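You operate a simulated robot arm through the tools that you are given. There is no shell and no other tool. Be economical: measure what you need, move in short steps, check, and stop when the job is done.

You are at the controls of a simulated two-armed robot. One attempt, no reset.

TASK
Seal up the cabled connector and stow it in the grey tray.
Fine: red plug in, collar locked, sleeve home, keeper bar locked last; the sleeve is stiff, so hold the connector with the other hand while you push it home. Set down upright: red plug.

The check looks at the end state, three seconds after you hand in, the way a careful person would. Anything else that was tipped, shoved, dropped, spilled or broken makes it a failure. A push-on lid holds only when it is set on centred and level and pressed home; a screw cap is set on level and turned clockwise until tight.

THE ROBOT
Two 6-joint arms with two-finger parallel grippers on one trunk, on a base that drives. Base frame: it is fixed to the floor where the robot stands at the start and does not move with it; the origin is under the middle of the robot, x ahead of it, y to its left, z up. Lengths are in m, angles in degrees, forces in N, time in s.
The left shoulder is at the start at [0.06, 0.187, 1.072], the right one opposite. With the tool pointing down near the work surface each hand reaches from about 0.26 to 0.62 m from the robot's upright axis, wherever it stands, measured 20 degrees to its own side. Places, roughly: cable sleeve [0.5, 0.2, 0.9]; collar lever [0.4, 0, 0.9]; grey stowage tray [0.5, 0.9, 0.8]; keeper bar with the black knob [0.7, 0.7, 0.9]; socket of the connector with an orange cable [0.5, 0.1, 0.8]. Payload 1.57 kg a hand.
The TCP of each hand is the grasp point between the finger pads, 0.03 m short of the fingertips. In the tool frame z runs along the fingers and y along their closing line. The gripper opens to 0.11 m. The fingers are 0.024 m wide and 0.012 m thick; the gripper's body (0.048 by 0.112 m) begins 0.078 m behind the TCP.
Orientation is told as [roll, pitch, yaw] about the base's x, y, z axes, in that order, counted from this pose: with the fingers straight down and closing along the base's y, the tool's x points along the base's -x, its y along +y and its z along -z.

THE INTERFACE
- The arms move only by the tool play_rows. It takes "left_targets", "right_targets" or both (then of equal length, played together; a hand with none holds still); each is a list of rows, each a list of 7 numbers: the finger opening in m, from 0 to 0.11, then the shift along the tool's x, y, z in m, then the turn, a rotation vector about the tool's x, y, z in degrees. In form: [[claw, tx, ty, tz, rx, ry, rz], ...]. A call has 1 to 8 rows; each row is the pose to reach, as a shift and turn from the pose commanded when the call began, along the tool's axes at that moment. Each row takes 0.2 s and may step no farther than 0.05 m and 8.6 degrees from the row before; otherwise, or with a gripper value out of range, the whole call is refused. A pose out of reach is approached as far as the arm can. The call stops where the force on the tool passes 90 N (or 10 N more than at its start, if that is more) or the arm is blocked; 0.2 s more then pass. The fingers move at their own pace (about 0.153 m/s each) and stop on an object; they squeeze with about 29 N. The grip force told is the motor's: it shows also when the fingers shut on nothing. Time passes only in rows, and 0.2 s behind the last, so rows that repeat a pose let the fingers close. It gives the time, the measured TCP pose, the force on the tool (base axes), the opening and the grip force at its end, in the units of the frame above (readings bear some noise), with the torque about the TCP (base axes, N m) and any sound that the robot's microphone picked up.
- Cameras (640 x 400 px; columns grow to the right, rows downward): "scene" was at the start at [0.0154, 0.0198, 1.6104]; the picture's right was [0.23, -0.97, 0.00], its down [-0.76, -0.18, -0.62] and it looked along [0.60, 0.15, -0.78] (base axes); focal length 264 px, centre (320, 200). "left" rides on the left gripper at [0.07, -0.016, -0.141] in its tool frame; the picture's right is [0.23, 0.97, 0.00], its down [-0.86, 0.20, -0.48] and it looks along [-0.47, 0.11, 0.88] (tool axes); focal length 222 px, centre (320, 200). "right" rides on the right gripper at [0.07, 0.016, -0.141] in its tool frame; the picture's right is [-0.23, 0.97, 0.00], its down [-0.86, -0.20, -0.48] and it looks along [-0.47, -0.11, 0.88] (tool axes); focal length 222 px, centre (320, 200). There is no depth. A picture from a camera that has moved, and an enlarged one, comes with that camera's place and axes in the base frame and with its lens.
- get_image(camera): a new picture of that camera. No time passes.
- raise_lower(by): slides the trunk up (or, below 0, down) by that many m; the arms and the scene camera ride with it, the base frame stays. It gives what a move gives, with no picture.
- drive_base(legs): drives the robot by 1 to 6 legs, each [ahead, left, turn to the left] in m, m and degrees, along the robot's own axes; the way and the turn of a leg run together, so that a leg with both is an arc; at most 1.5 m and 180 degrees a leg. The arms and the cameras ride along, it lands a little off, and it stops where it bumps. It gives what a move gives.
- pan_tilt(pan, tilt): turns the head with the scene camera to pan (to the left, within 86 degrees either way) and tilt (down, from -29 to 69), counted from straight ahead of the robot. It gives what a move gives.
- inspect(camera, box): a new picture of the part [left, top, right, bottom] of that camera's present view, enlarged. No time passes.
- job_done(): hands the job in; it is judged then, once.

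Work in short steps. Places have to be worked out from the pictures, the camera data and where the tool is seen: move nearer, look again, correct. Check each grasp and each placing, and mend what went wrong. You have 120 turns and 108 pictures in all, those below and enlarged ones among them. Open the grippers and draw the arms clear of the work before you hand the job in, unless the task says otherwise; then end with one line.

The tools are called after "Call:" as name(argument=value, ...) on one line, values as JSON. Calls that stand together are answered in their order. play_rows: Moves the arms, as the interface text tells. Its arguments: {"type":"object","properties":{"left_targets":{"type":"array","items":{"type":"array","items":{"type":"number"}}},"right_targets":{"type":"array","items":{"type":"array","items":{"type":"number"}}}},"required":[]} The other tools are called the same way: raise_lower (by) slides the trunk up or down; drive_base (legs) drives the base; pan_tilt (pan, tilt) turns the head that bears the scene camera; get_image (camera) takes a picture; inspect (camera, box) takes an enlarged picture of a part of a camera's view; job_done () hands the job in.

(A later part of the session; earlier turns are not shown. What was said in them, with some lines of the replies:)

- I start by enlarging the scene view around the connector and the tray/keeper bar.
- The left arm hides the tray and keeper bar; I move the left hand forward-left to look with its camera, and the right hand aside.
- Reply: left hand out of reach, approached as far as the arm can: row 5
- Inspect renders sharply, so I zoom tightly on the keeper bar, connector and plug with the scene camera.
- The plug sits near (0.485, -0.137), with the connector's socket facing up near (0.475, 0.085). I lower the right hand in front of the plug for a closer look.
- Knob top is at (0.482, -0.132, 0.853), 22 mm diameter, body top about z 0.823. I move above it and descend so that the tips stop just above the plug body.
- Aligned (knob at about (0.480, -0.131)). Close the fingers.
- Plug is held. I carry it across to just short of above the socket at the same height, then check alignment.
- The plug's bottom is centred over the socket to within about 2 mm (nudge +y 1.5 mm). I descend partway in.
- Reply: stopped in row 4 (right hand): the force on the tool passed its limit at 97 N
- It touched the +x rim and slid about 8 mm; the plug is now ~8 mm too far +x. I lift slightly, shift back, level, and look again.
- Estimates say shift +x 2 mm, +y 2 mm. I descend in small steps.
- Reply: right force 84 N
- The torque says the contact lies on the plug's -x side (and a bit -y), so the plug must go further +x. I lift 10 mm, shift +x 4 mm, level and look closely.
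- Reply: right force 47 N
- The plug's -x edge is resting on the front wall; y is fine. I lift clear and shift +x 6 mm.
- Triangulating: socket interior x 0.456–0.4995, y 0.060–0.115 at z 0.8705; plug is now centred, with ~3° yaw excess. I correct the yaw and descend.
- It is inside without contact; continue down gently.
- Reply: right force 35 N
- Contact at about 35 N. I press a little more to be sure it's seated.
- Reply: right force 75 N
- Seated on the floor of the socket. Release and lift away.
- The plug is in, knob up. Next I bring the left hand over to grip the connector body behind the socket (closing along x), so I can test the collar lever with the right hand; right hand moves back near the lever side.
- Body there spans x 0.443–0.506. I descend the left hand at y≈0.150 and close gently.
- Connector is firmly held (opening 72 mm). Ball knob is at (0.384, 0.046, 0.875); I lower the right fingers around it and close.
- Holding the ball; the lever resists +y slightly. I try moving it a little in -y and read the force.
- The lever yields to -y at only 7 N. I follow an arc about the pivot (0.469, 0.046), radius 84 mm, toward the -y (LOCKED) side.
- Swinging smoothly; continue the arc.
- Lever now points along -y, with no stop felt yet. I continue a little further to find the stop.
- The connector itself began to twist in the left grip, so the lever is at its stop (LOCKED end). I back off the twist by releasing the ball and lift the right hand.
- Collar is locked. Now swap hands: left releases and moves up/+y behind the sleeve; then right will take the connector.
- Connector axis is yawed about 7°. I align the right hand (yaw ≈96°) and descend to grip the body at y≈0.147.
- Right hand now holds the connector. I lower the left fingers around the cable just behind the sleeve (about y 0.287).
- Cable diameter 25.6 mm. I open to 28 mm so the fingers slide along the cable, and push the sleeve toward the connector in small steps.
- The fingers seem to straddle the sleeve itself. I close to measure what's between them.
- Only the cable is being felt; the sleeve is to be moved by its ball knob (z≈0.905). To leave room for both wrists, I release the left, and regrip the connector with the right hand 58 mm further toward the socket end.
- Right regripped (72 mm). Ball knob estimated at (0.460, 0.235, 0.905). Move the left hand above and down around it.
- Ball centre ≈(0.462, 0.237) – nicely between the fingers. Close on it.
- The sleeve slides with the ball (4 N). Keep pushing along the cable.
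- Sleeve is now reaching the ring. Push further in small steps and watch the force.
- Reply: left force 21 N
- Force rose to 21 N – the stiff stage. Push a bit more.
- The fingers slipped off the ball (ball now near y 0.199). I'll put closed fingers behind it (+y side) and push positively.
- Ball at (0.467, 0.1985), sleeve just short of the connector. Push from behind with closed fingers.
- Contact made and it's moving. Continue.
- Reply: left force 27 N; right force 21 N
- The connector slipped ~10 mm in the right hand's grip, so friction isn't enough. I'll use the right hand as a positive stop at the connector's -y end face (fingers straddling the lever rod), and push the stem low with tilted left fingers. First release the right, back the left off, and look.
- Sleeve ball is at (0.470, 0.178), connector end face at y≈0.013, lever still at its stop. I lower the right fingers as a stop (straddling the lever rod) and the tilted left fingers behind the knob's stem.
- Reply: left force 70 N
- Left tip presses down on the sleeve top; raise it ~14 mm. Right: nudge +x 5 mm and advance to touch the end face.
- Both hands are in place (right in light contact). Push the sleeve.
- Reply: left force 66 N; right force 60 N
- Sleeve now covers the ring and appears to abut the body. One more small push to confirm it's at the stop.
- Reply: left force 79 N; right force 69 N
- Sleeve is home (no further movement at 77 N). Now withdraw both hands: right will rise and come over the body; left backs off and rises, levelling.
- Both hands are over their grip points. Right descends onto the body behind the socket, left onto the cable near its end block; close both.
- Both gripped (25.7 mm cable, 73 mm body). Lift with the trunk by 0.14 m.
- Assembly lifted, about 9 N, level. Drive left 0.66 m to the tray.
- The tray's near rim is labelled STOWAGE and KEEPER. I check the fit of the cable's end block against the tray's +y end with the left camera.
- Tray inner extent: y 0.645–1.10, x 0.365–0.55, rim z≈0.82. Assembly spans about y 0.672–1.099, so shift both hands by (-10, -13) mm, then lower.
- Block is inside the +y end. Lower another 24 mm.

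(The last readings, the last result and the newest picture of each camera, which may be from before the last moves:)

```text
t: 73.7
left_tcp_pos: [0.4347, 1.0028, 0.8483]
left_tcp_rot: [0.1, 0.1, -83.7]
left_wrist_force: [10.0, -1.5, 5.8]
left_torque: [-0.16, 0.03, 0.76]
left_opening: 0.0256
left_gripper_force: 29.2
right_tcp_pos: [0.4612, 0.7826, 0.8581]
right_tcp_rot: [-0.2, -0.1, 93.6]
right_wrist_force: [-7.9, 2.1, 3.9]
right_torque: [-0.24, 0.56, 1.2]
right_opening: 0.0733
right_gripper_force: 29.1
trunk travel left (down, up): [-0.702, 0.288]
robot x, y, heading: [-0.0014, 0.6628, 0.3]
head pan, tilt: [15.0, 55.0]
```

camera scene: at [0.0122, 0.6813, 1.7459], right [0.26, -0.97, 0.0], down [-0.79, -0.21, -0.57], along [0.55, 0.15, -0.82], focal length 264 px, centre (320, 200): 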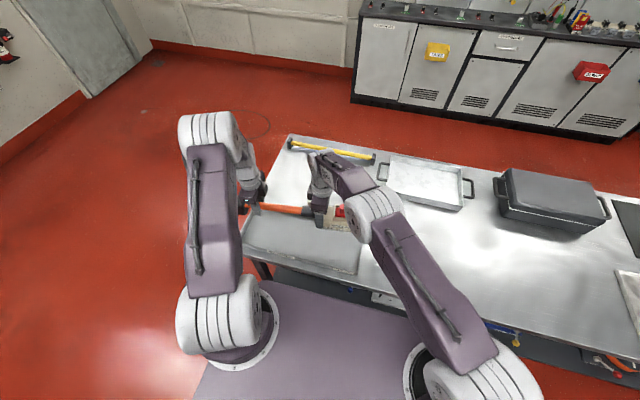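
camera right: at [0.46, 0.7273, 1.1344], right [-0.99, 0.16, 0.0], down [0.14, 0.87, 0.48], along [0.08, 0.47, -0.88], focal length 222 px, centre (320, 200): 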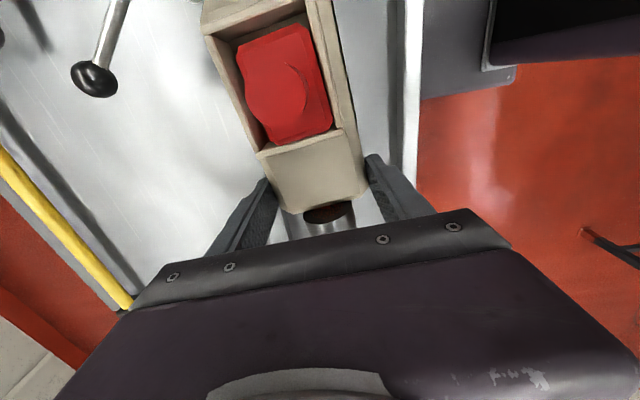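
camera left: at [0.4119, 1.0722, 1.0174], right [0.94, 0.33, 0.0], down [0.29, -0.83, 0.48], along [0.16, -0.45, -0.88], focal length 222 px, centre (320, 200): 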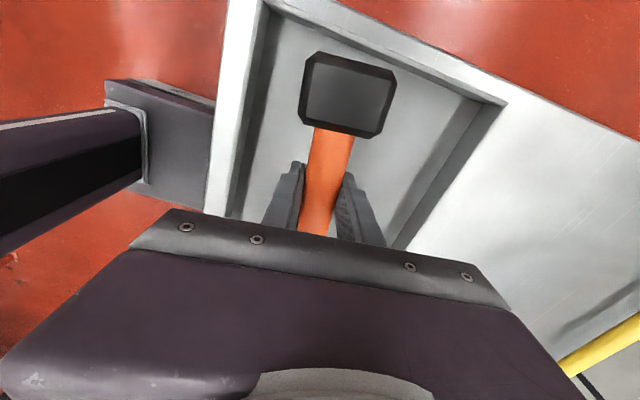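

It rests on the tray floor (force turned to +4 N). Release both hands and lift straight up.

Call:
play_rows(left_targets=[[0.04, 0, 0, 0, 0, 0, 0], [0.07, 0, 0, 0, 0, 0, 0], [0.07, 0, 0, -0.04, 0, 0, 0], [0.07, 0, 0, -0.08, 0, 0, 0], [0.07, 0, 0, -0.12, 0, 0, 0], [0.07, 0, 0, -0.16, 0, 0, 0]], right_targets=[[0.085, 0, 0, 0, 0, 0, 0], [0.095, 0, 0, 0, 0, 0, 0], [0.095, 0, 0, -0.04, 0, 0, 0], [0.095, 0, 0, -0.08, 0, 0, 0], [0.095, 0, 0, -0.12, 0, 0, 0], [0.095, 0, 0, -0.16, 0, 0, 0]])

Call:
inspect(camera="scene", box=[230, 130, 390, 280])

```text
t: 75.1
left_tcp_pos: [0.4328, 1.0029, 1.0107]
left_tcp_rot: [0.1, 0.0, -83.8]
left_wrist_force: [0.0, -0.7, -0.1]
left_torque: [0.03, 0.0, -0.06]
left_opening: 0.0701
left_gripper_force: 0.0
right_tcp_pos: [0.4585, 0.7831, 1.0172]
right_tcp_rot: [-0.4, 0.0, 93.6]
right_wrist_force: [-0.3, -0.3, -0.7]
right_torque: [0.01, -0.01, 0.01]
right_opening: 0.0948
right_gripper_force: 0.0
trunk travel left (down, up): [-0.702, 0.288]
robot x, y, heading: [-0.0029, 0.6605, 0.3]
head pan, tilt: [15.0, 55.0]
```

```text
2.67 times, centred on (310, 205) of scene
camera zoom: at [0.0089, 0.6791, 1.6079], right [0.26, -0.97, 0.0], down [-0.79, -0.21, -0.57], along [0.55, 0.15, -0.82], focal length 704 px, centre (347, 187)
```

zoom: 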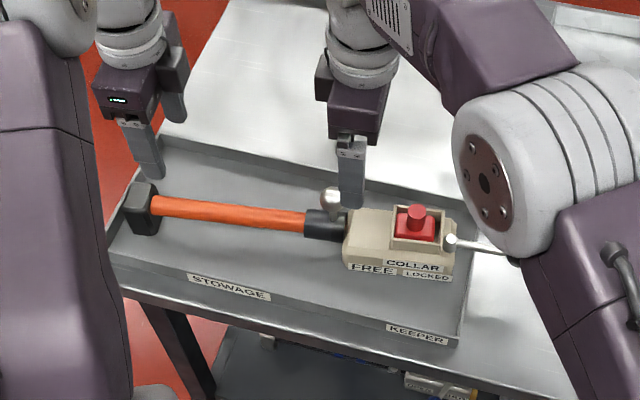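

The assembly lies neatly in the tray with collar locked and sleeve home. Now the keeper bar: move the right hand to view it with its camera.

Call:
play_rows(right_targets=[[0.095, 0.025, -0.025, -0.015, 0, 0, 0], [0.08, 0.05, -0.05, -0.03, 0, 0, 0], [0.06, 0.075, -0.075, -0.04, 0, 0, 0], [0.05, 0.096, -0.09, -0.04, 0, 0, 0]])

Call:
get_image(camera="right")

Call:
get_image(camera="scene")

```text
t: 76.1
left_tcp_pos: [0.4338, 1.0029, 1.0096]
left_tcp_rot: [0.0, 0.0, -83.7]
left_wrist_force: [0.9, -0.1, -0.2]
left_torque: [0.0, -0.02, 0.0]
left_opening: 0.07
left_gripper_force: 0.1
right_tcp_pos: [0.5391, 0.6931, 1.0565]
right_tcp_rot: [-0.3, 0.1, 93.6]
right_wrist_force: [-0.5, -0.2, -0.1]
right_torque: [0.02, 0.01, 0.01]
right_opening: 0.05
right_gripper_force: 0.0
right hand out of reach, approached as far as the arm can: row 3, 4
trunk travel left (down, up): [-0.702, 0.288]
robot x, y, heading: [0.0015, 0.656, 0.1]
head pan, tilt: [15.0, 55.0]
```

```text
13 pictures are left
camera right: at [0.5252, 0.6233, 1.1971], right [-0.99, 0.17, 0.0], down [0.14, 0.87, 0.48], along [0.08, 0.47, -0.88], focal length 222 px, centre (320, 200)
```

right: 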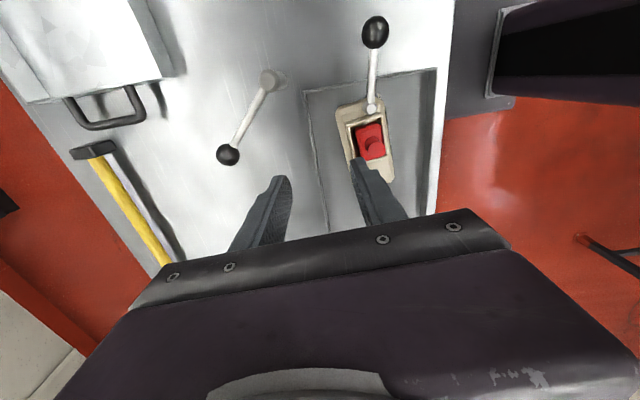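

```text
12 pictures are left
camera scene: at [0.0103, 0.6793, 1.608], right [0.26, -0.97, 0.0], down [-0.79, -0.21, -0.57], along [0.55, 0.15, -0.82], focal length 264 px, centre (320, 200)
```

scene: 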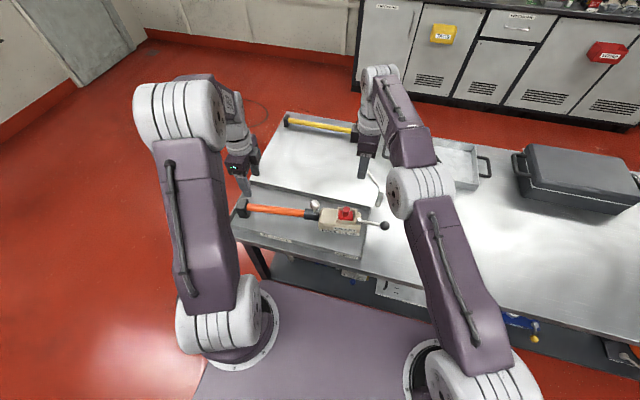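

Keeper post is at (0.587, 0.613) with its bar pointing to the knob at (0.661, 0.689), away from the tray; locking should swing it over the tray (counter-clockwise). It is far for the right arm, so I shift the base 0.15 m left, then tilt the hand forward with closed fingers.

Call:
drive_base(legs=[[0, 0.15, 0]])

Call:
play_rows(right_targets=[[0.0, 0.03, 0, 0.0, 8, 0, 0], [0.0, 0.06, 0, 0.0, 16, 0, 0], [0.0, 0.1, 0, 0.0, 24, 0, 0], [0.0, 0.14, 0, 0.0, 30, 0, 0], [0.0, 0.18, 0, 0.0, 30, 0, 0], [0.0, 0.215, 0, 0.0, 30, 0, 0]])

```text
t: 77.5
left_tcp_pos: [0.4315, 1.1521, 1.0097]
left_tcp_rot: [0.0, 0.1, -83.8]
left_wrist_force: [0.0, -0.5, -0.7]
left_torque: [0.08, 0.0, -0.04]
left_opening: 0.0699
left_gripper_force: 0.0
right_tcp_pos: [0.5375, 0.8422, 1.0557]
right_tcp_rot: [-0.3, -0.1, 93.5]
right_wrist_force: [0.1, 0.3, -0.3]
right_torque: [0.02, 0.03, 0.0]
right_opening: 0.0501
right_gripper_force: 0.0
trunk travel left (down, up): [-0.702, 0.288]
robot x, y, heading: [-0.0045, 0.8099, 0.2]
head pan, tilt: [15.0, 55.0]
```

```text
t: 78.9
left_tcp_pos: [0.432, 1.1531, 1.0085]
left_tcp_rot: [-0.1, 0.1, -83.7]
left_wrist_force: [-0.6, -0.4, -0.7]
left_torque: [0.02, -0.03, -0.02]
left_opening: 0.0699
left_gripper_force: 0.1
right_tcp_pos: [0.5518, 0.6281, 1.0551]
right_tcp_rot: [-30.4, -0.1, 93.6]
right_wrist_force: [-0.2, 0.6, -0.2]
right_torque: [0.0, -0.01, 0.04]
right_opening: 0.0
right_gripper_force: 21.0
trunk travel left (down, up): [-0.702, 0.288]
robot x, y, heading: [-0.0037, 0.8072, 0.1]
head pan, tilt: [15.0, 55.0]
```

Call:
play_rows(right_targets=[[0.0, 0.002, -0.02, 0.032, 0, 0, 0], [0.0, 0.004, -0.04, 0.064, 0, 0, 0], [0.0, 0.006, -0.0572, 0.0965, 0, 0, 0], [0.0, 0.006, -0.0572, 0.0965, 0, 0, 0]])

Call:
inspect(camera="scene", box=[330, 120, 470, 250])

```text
t: 79.9
left_tcp_pos: [0.4344, 1.1527, 1.009]
left_tcp_rot: [0.0, 0.0, -83.9]
left_wrist_force: [0.1, -0.1, -0.5]
left_torque: [0.0, 0.0, 0.02]
left_opening: 0.07
left_gripper_force: 0.1
right_tcp_pos: [0.6492, 0.629, 1.0021]
right_tcp_rot: [-30.3, -0.1, 93.6]
right_wrist_force: [-0.1, 0.1, 0.2]
right_torque: [0.04, -0.03, 0.0]
right_opening: 0.0
right_gripper_force: 21.5
trunk travel left (down, up): [-0.702, 0.288]
robot x, y, heading: [0.0015, 0.8089, 0.2]
head pan, tilt: [15.0, 55.0]
```

```text
3.08 times, centred on (400, 185) of scene
camera zoom: at [0.0098, 0.8296, 1.608], right [0.26, -0.96, 0.0], down [-0.79, -0.21, -0.57], along [0.55, 0.15, -0.82], focal length 812 px, centre (74, 246)
```

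zoom: 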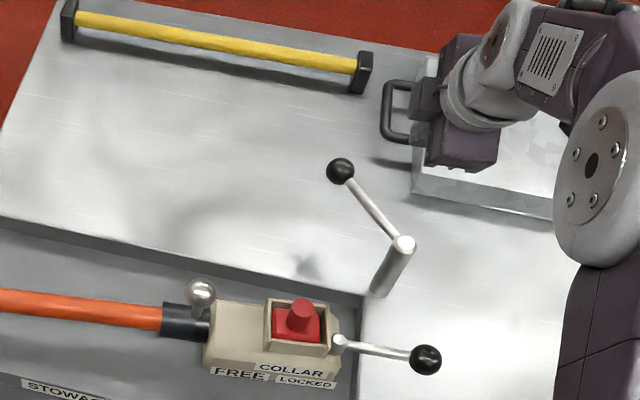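

Reached, clear of the bar. Descend to z≈0.885 beside the bar (its -y/+x side).

Call:
play_rows(right_targets=[[0.0, 0, 0.02, 0.0346, 0, 0, 0], [0.0, 0, 0.04, 0.0692, 0, 0, 0], [0.0, 0, 0.0585, 0.1013, 0, 0, 0], [0.0, 0, 0.0585, 0.1013, 0, 0, 0]])

Call:
inspect(camera="scene", box=[330, 120, 470, 250])

```text
t: 80.9
left_tcp_pos: [0.4326, 1.1541, 1.0086]
left_tcp_rot: [0.1, 0.0, -83.8]
left_wrist_force: [-0.2, -0.1, 0.4]
left_torque: [0.03, -0.03, 0.04]
left_opening: 0.0702
left_gripper_force: 0.0
right_tcp_pos: [0.6505, 0.6301, 0.8851]
right_tcp_rot: [-30.2, 0.1, 93.6]
right_wrist_force: [0.4, 0.4, -0.6]
right_torque: [0.0, 0.0, 0.03]
right_opening: 0.0
right_gripper_force: 20.8
trunk travel left (down, up): [-0.702, 0.288]
robot x, y, heading: [-0.0023, 0.8113, 0.2]
head pan, tilt: [15.0, 55.0]
```

```text
3.08 times, centred on (400, 185) of scene
camera zoom: at [0.0102, 0.8297, 1.608], right [0.26, -0.96, 0.0], down [-0.79, -0.21, -0.57], along [0.55, 0.15, -0.82], focal length 812 px, centre (74, 246)
```

zoom: 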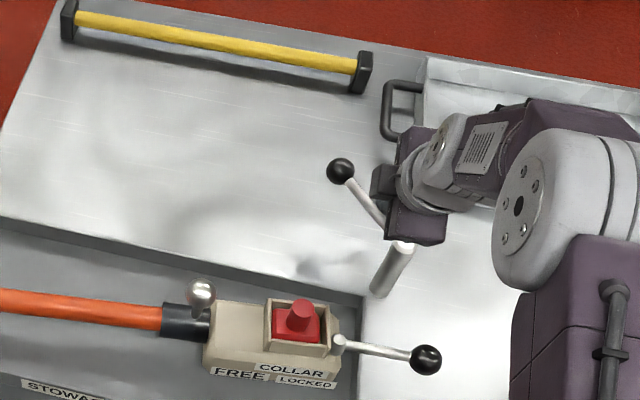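

Push the bar counter-clockwise along the arc, first half.

Call:
play_rows(right_targets=[[0.0, -0.0156, 0.0074, -0.0042, 0, 0, 0], [0.0, -0.022, 0.011, -0.0063, 0, 0, 0], [0.0, -0.0291, 0.0148, -0.0085, 0, 0, 0], [0.0, -0.0345, 0.02, -0.0115, 0, 0, 0], [0.0, -0.0399, 0.0252, -0.0145, 0, 0, 0]])

Call:
inspect(camera="scene", box=[330, 120, 470, 250])

```text
t: 82.1
left_tcp_pos: [0.4334, 1.1544, 1.0087]
left_tcp_rot: [0.0, 0.0, -83.8]
left_wrist_force: [0.6, -0.6, 0.0]
left_torque: [0.02, 0.0, 0.01]
left_opening: 0.0698
left_gripper_force: 0.1
right_tcp_pos: [0.6179, 0.6669, 0.8851]
right_tcp_rot: [-30.3, -0.1, 93.6]
right_wrist_force: [1.1, -0.7, 1.5]
right_torque: [0.06, 0.04, -0.01]
right_opening: 0.0
right_gripper_force: 21.6
trunk travel left (down, up): [-0.702, 0.288]
robot x, y, heading: [-0.0033, 0.8064, 0.2]
head pan, tilt: [15.0, 55.0]
```

```text
3.08 times, centred on (400, 185) of scene
camera zoom: at [0.0103, 0.8295, 1.608], right [0.26, -0.96, 0.0], down [-0.79, -0.21, -0.57], along [0.55, 0.15, -0.82], focal length 812 px, centre (74, 246)
```

zoom: 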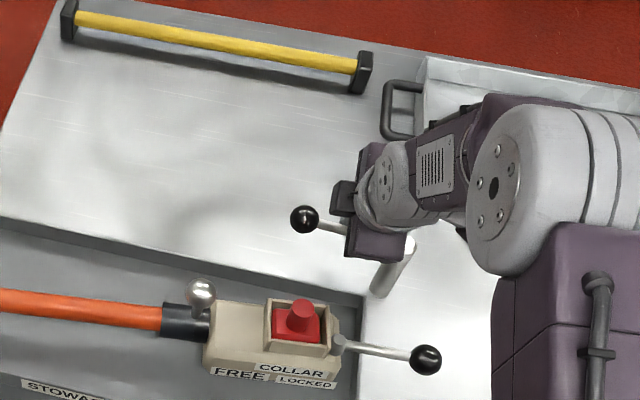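

Swinging freely. Continue to about 120°.

Call:
play_rows(right_targets=[[0.0, -0.0045, 0.006, -0.0034, 0, 0, 0], [0.0, -0.0089, 0.0117, -0.0067, 0, 0, 0], [0.0, -0.011, 0.0185, -0.0107, 0, 0, 0], [0.0, -0.0129, 0.0253, -0.0146, 0, 0, 0], [0.0, -0.0125, 0.0325, -0.0188, 0, 0, 0], [0.0, -0.0119, 0.0396, -0.0229, 0, 0, 0]])

Call:
inspect(camera="scene", box=[330, 120, 470, 250])

```text
t: 83.5
left_tcp_pos: [0.4341, 1.1545, 1.0079]
left_tcp_rot: [-0.1, 0.0, -83.8]
left_wrist_force: [0.5, 0.2, -1.0]
left_torque: [0.02, 0.01, 0.02]
left_opening: 0.0701
left_gripper_force: 0.0
right_tcp_pos: [0.5876, 0.6743, 0.8852]
right_tcp_rot: [-30.4, 1.0, 93.3]
right_wrist_force: [13.1, 1.3, 4.4]
right_torque: [-0.1, 0.26, 0.13]
right_opening: 0.0002
right_gripper_force: 21.2
right hand out of reach, approached as far as the arm can: row 3, 4, 5, 6
trunk travel left (down, up): [-0.702, 0.288]
robot x, y, heading: [-0.0026, 0.8089, 0.2]
head pan, tilt: [15.0, 55.0]
```

```text
3.08 times, centred on (400, 185) of scene
camera zoom: at [0.0131, 0.8306, 1.6081], right [0.26, -0.96, 0.0], down [-0.79, -0.22, -0.57], along [0.55, 0.15, -0.82], focal length 812 px, centre (74, 246)
```

zoom: 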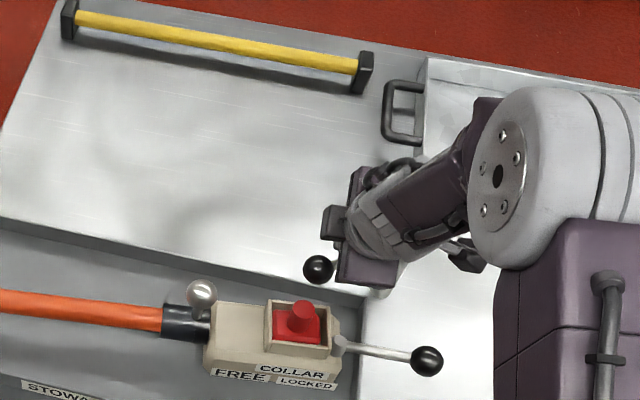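

Knob is now near (0.525, 0.709), bar at ≈125°, with the tilted wrist at its limit. I lift off, untilt, and will re-approach vertically to find the stop.

Call:
play_rows(right_targets=[[0.0, 0, -0.01, 0.004, 0, 0, 0], [0.0, 0, -0.025, -0.025, 0, 0, 0], [0.0, 0, -0.045, -0.06, -8, 0, 0], [0.0, 0, -0.055, -0.085, -16, 0, 0], [0.0, 0, -0.055, -0.085, -24, 0, 0], [0.0, 0, -0.055, -0.085, -30, 0, 0]])

Call:
inspect(camera="scene", box=[330, 120, 470, 250])

```text
t: 84.9
left_tcp_pos: [0.433, 1.1538, 1.0089]
left_tcp_rot: [0.0, 0.0, -83.8]
left_wrist_force: [0.0, -0.4, -0.4]
left_torque: [-0.02, 0.05, -0.02]
left_opening: 0.07
left_gripper_force: 0.1
right_tcp_pos: [0.5879, 0.6722, 0.9849]
right_tcp_rot: [-0.3, -0.1, 93.7]
right_wrist_force: [-0.3, 0.7, 0.2]
right_torque: [0.01, 0.05, 0.02]
right_opening: 0.0
right_gripper_force: 21.1
right hand out of reach, approached as far as the arm can: row 2
trunk travel left (down, up): [-0.702, 0.288]
robot x, y, heading: [-0.0007, 0.8093, 0.2]
head pan, tilt: [15.0, 55.0]
```

```text
3.08 times, centred on (400, 185) of scene
camera zoom: at [0.0111, 0.8291, 1.608], right [0.26, -0.96, 0.0], down [-0.79, -0.21, -0.57], along [0.55, 0.15, -0.82], focal length 812 px, centre (74, 246)
```

zoom: 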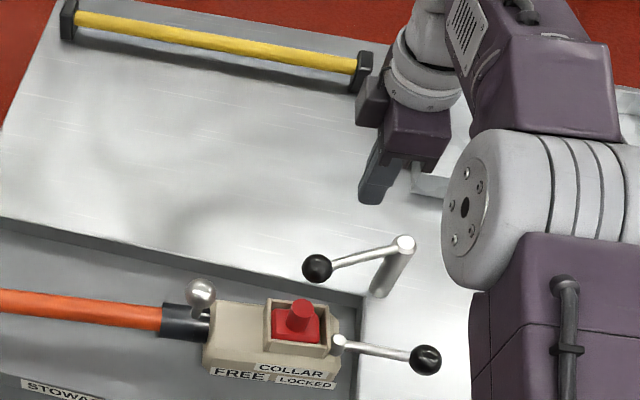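

Call:
play_rows(right_targets=[[0.0, -0.0097, -0.0046, 0.03, 0, 0, 0], [0.0, -0.0097, -0.0046, 0.065, 0, 0, 0], [0.0, -0.0097, -0.0046, 0.095, 0, 0, 0], [0.0, -0.0045, 0.0055, 0.095, 0, 0, 0], [0.0, 0.0005, 0.0155, 0.095, 0, 0, 0]])

Call:
play_rows(right_targets=[[0.0, 0.0015, 0.006, 0, 0, 0, 0], [0.0, 0.003, 0.012, 0, 0, 0, 0], [0.0, 0.0045, 0.018, 0, 0, 0, 0]])

```text
t: 86.1
left_tcp_pos: [0.4332, 1.1556, 1.0081]
left_tcp_rot: [0.0, 0.1, -83.8]
left_wrist_force: [-0.5, -0.3, -0.1]
left_torque: [-0.01, 0.02, -0.01]
left_opening: 0.0702
left_gripper_force: 0.0
right_tcp_pos: [0.5743, 0.6725, 0.8922]
right_tcp_rot: [-0.6, 0.1, 93.7]
right_wrist_force: [9.1, 2.7, 10.3]
right_torque: [-0.11, 0.21, 0.09]
right_opening: 0.0
right_gripper_force: 21.5
trunk travel left (down, up): [-0.702, 0.288]
robot x, y, heading: [-0.0037, 0.8089, 0.3]
head pan, tilt: [15.0, 55.0]
```

```text
t: 86.9
left_tcp_pos: [0.4386, 1.1574, 1.0038]
left_tcp_rot: [-0.4, -0.2, -83.7]
left_wrist_force: [0.3, -0.2, 0.3]
left_torque: [0.02, 0.0, 0.0]
left_opening: 0.0699
left_gripper_force: 0.1
right_tcp_pos: [0.572, 0.673, 0.8921]
right_tcp_rot: [-2.0, 0.1, 93.8]
right_wrist_force: [61.5, 18.2, 21.1]
right_torque: [-0.22, 0.44, 0.53]
right_opening: 0.0
right_gripper_force: 21.3
trunk travel left (down, up): [-0.702, 0.288]
robot x, y, heading: [0.0005, 0.8102, 0.3]
head pan, tilt: [15.0, 55.0]
```

Hard stop reached (61 N with no motion): the bar is over the tray corner, locked. Back off, lift, and check everything.

Call:
play_rows(right_targets=[[0.0, -0.005, -0.018, 0, 0, 0, 0], [0.0, -0.008, -0.03, 0, 0, 0, 0], [0.0, -0.008, -0.03, -0.05, 0, 0, 0], [0.0, -0.008, -0.03, -0.1, 0, 0, 0], [0.03, -0.008, -0.02, -0.13, 0, 0, 0]])

Call:
inspect(camera="scene", box=[330, 120, 470, 250])

```text
t: 88.1
left_tcp_pos: [0.433, 1.1533, 1.0076]
left_tcp_rot: [-0.1, 0.0, -83.8]
left_wrist_force: [-0.4, 0.4, 0.3]
left_torque: [0.0, -0.03, 0.0]
left_opening: 0.0701
left_gripper_force: 0.0
right_tcp_pos: [0.5723, 0.6755, 1.0206]
right_tcp_rot: [-0.1, 0.0, 93.6]
right_wrist_force: [-0.5, 0.3, 0.9]
right_torque: [0.0, 0.02, 0.03]
right_opening: 0.0299
right_gripper_force: 0.0
trunk travel left (down, up): [-0.702, 0.288]
robot x, y, heading: [-0.003, 0.8083, 0.3]
head pan, tilt: [15.0, 55.0]
```

```text
3.08 times, centred on (400, 185) of scene
camera zoom: at [0.0106, 0.8295, 1.6079], right [0.26, -0.96, 0.0], down [-0.79, -0.21, -0.57], along [0.55, 0.15, -0.82], focal length 812 px, centre (74, 246)
```

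zoom: 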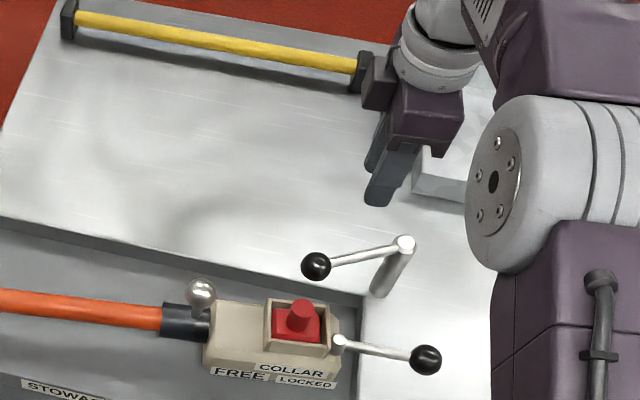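

Everything looks right. Retract both arms up and toward the robot, open, then take a last look.

Call:
play_rows(right_targets=[[0.06, 0, 0.01, -0.03, 0, 0, 0], [0.08, 0, 0.05, -0.05, 0, 0, 0], [0.1, 0, 0.09, -0.07, 0, 0, 0], [0.1, 0, 0.13, -0.09, 0, 0, 0], [0.1, 0, 0.17, -0.1, 0, 0, 0], [0.1, 0, 0.2, -0.1, 0, 0, 0]], left_targets=[[0.1, 0, 0, -0.03, 0, 0, 0], [0.1, 0, -0.03, -0.05, 0, 0, 0], [0.1, 0, -0.06, -0.07, 0, 0, 0], [0.1, 0, -0.09, -0.09, 0, 0, 0], [0.1, 0, -0.09, -0.1, 0, 0, 0], [0.1, 0, -0.09, -0.1, 0, 0, 0]])

Call:
get_image(camera="scene")

Call:
inspect(camera="scene", box=[260, 150, 440, 280])

```text
t: 89.5
left_tcp_pos: [0.3423, 1.1443, 1.1094]
left_tcp_rot: [0.0, 0.0, -83.7]
left_wrist_force: [-0.6, -0.3, 0.2]
left_torque: [0.0, -0.02, 0.01]
left_opening: 0.1
left_gripper_force: 0.0
right_tcp_pos: [0.3722, 0.6618, 1.1192]
right_tcp_rot: [-0.4, 0.0, 93.6]
right_wrist_force: [-0.6, 0.2, 0.0]
right_torque: [0.01, 0.0, 0.04]
right_opening: 0.0999
right_gripper_force: 0.1
trunk travel left (down, up): [-0.702, 0.288]
robot x, y, heading: [-0.0038, 0.8084, 0.4]
head pan, tilt: [15.0, 55.0]
```

```text
5 pictures are left
camera scene: at [0.0095, 0.8296, 1.6079], right [0.26, -0.96, 0.0], down [-0.79, -0.22, -0.57], along [0.55, 0.15, -0.82], focal length 264 px, centre (320, 200)
```

scene: 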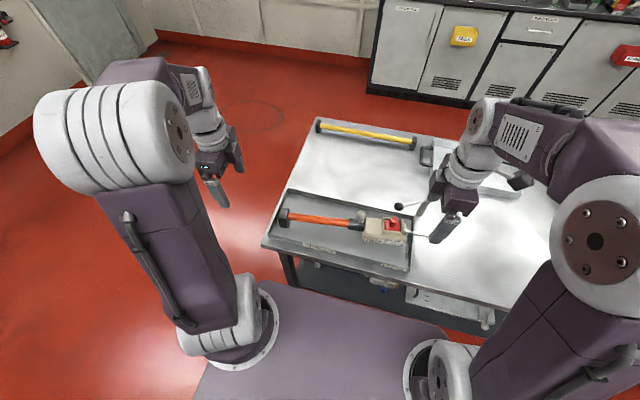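

```text
3.08 times, centred on (350, 215) of scene
camera zoom: at [0.0095, 0.8296, 1.6079], right [0.26, -0.96, 0.0], down [-0.79, -0.22, -0.57], along [0.55, 0.15, -0.82], focal length 812 px, centre (228, 154)
```

zoom: 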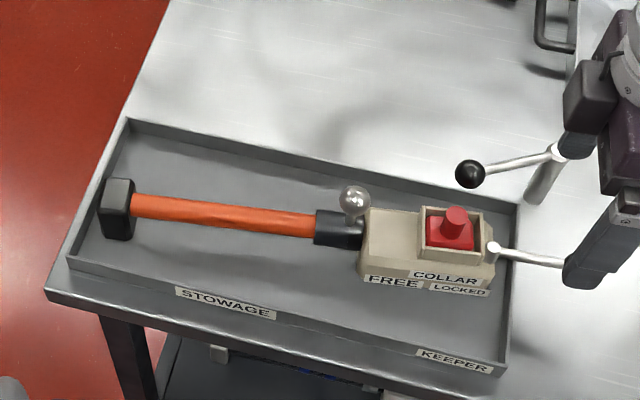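

The connector is in the tray with the plug upright, collar at its locked stop, sleeve against the body and keeper bar swung over. Both arms are clear, so I hand in.

Call:
job_done()

```text
The job is handed in.
```

The connector is sealed and lies in the grey tray: red plug in and upright, collar lever at its locked stop, sleeve home, and the keeper bar swung over the tray and locked last. No label showed which way the keeper bar locks, so I took it to its stop over the tray corner.
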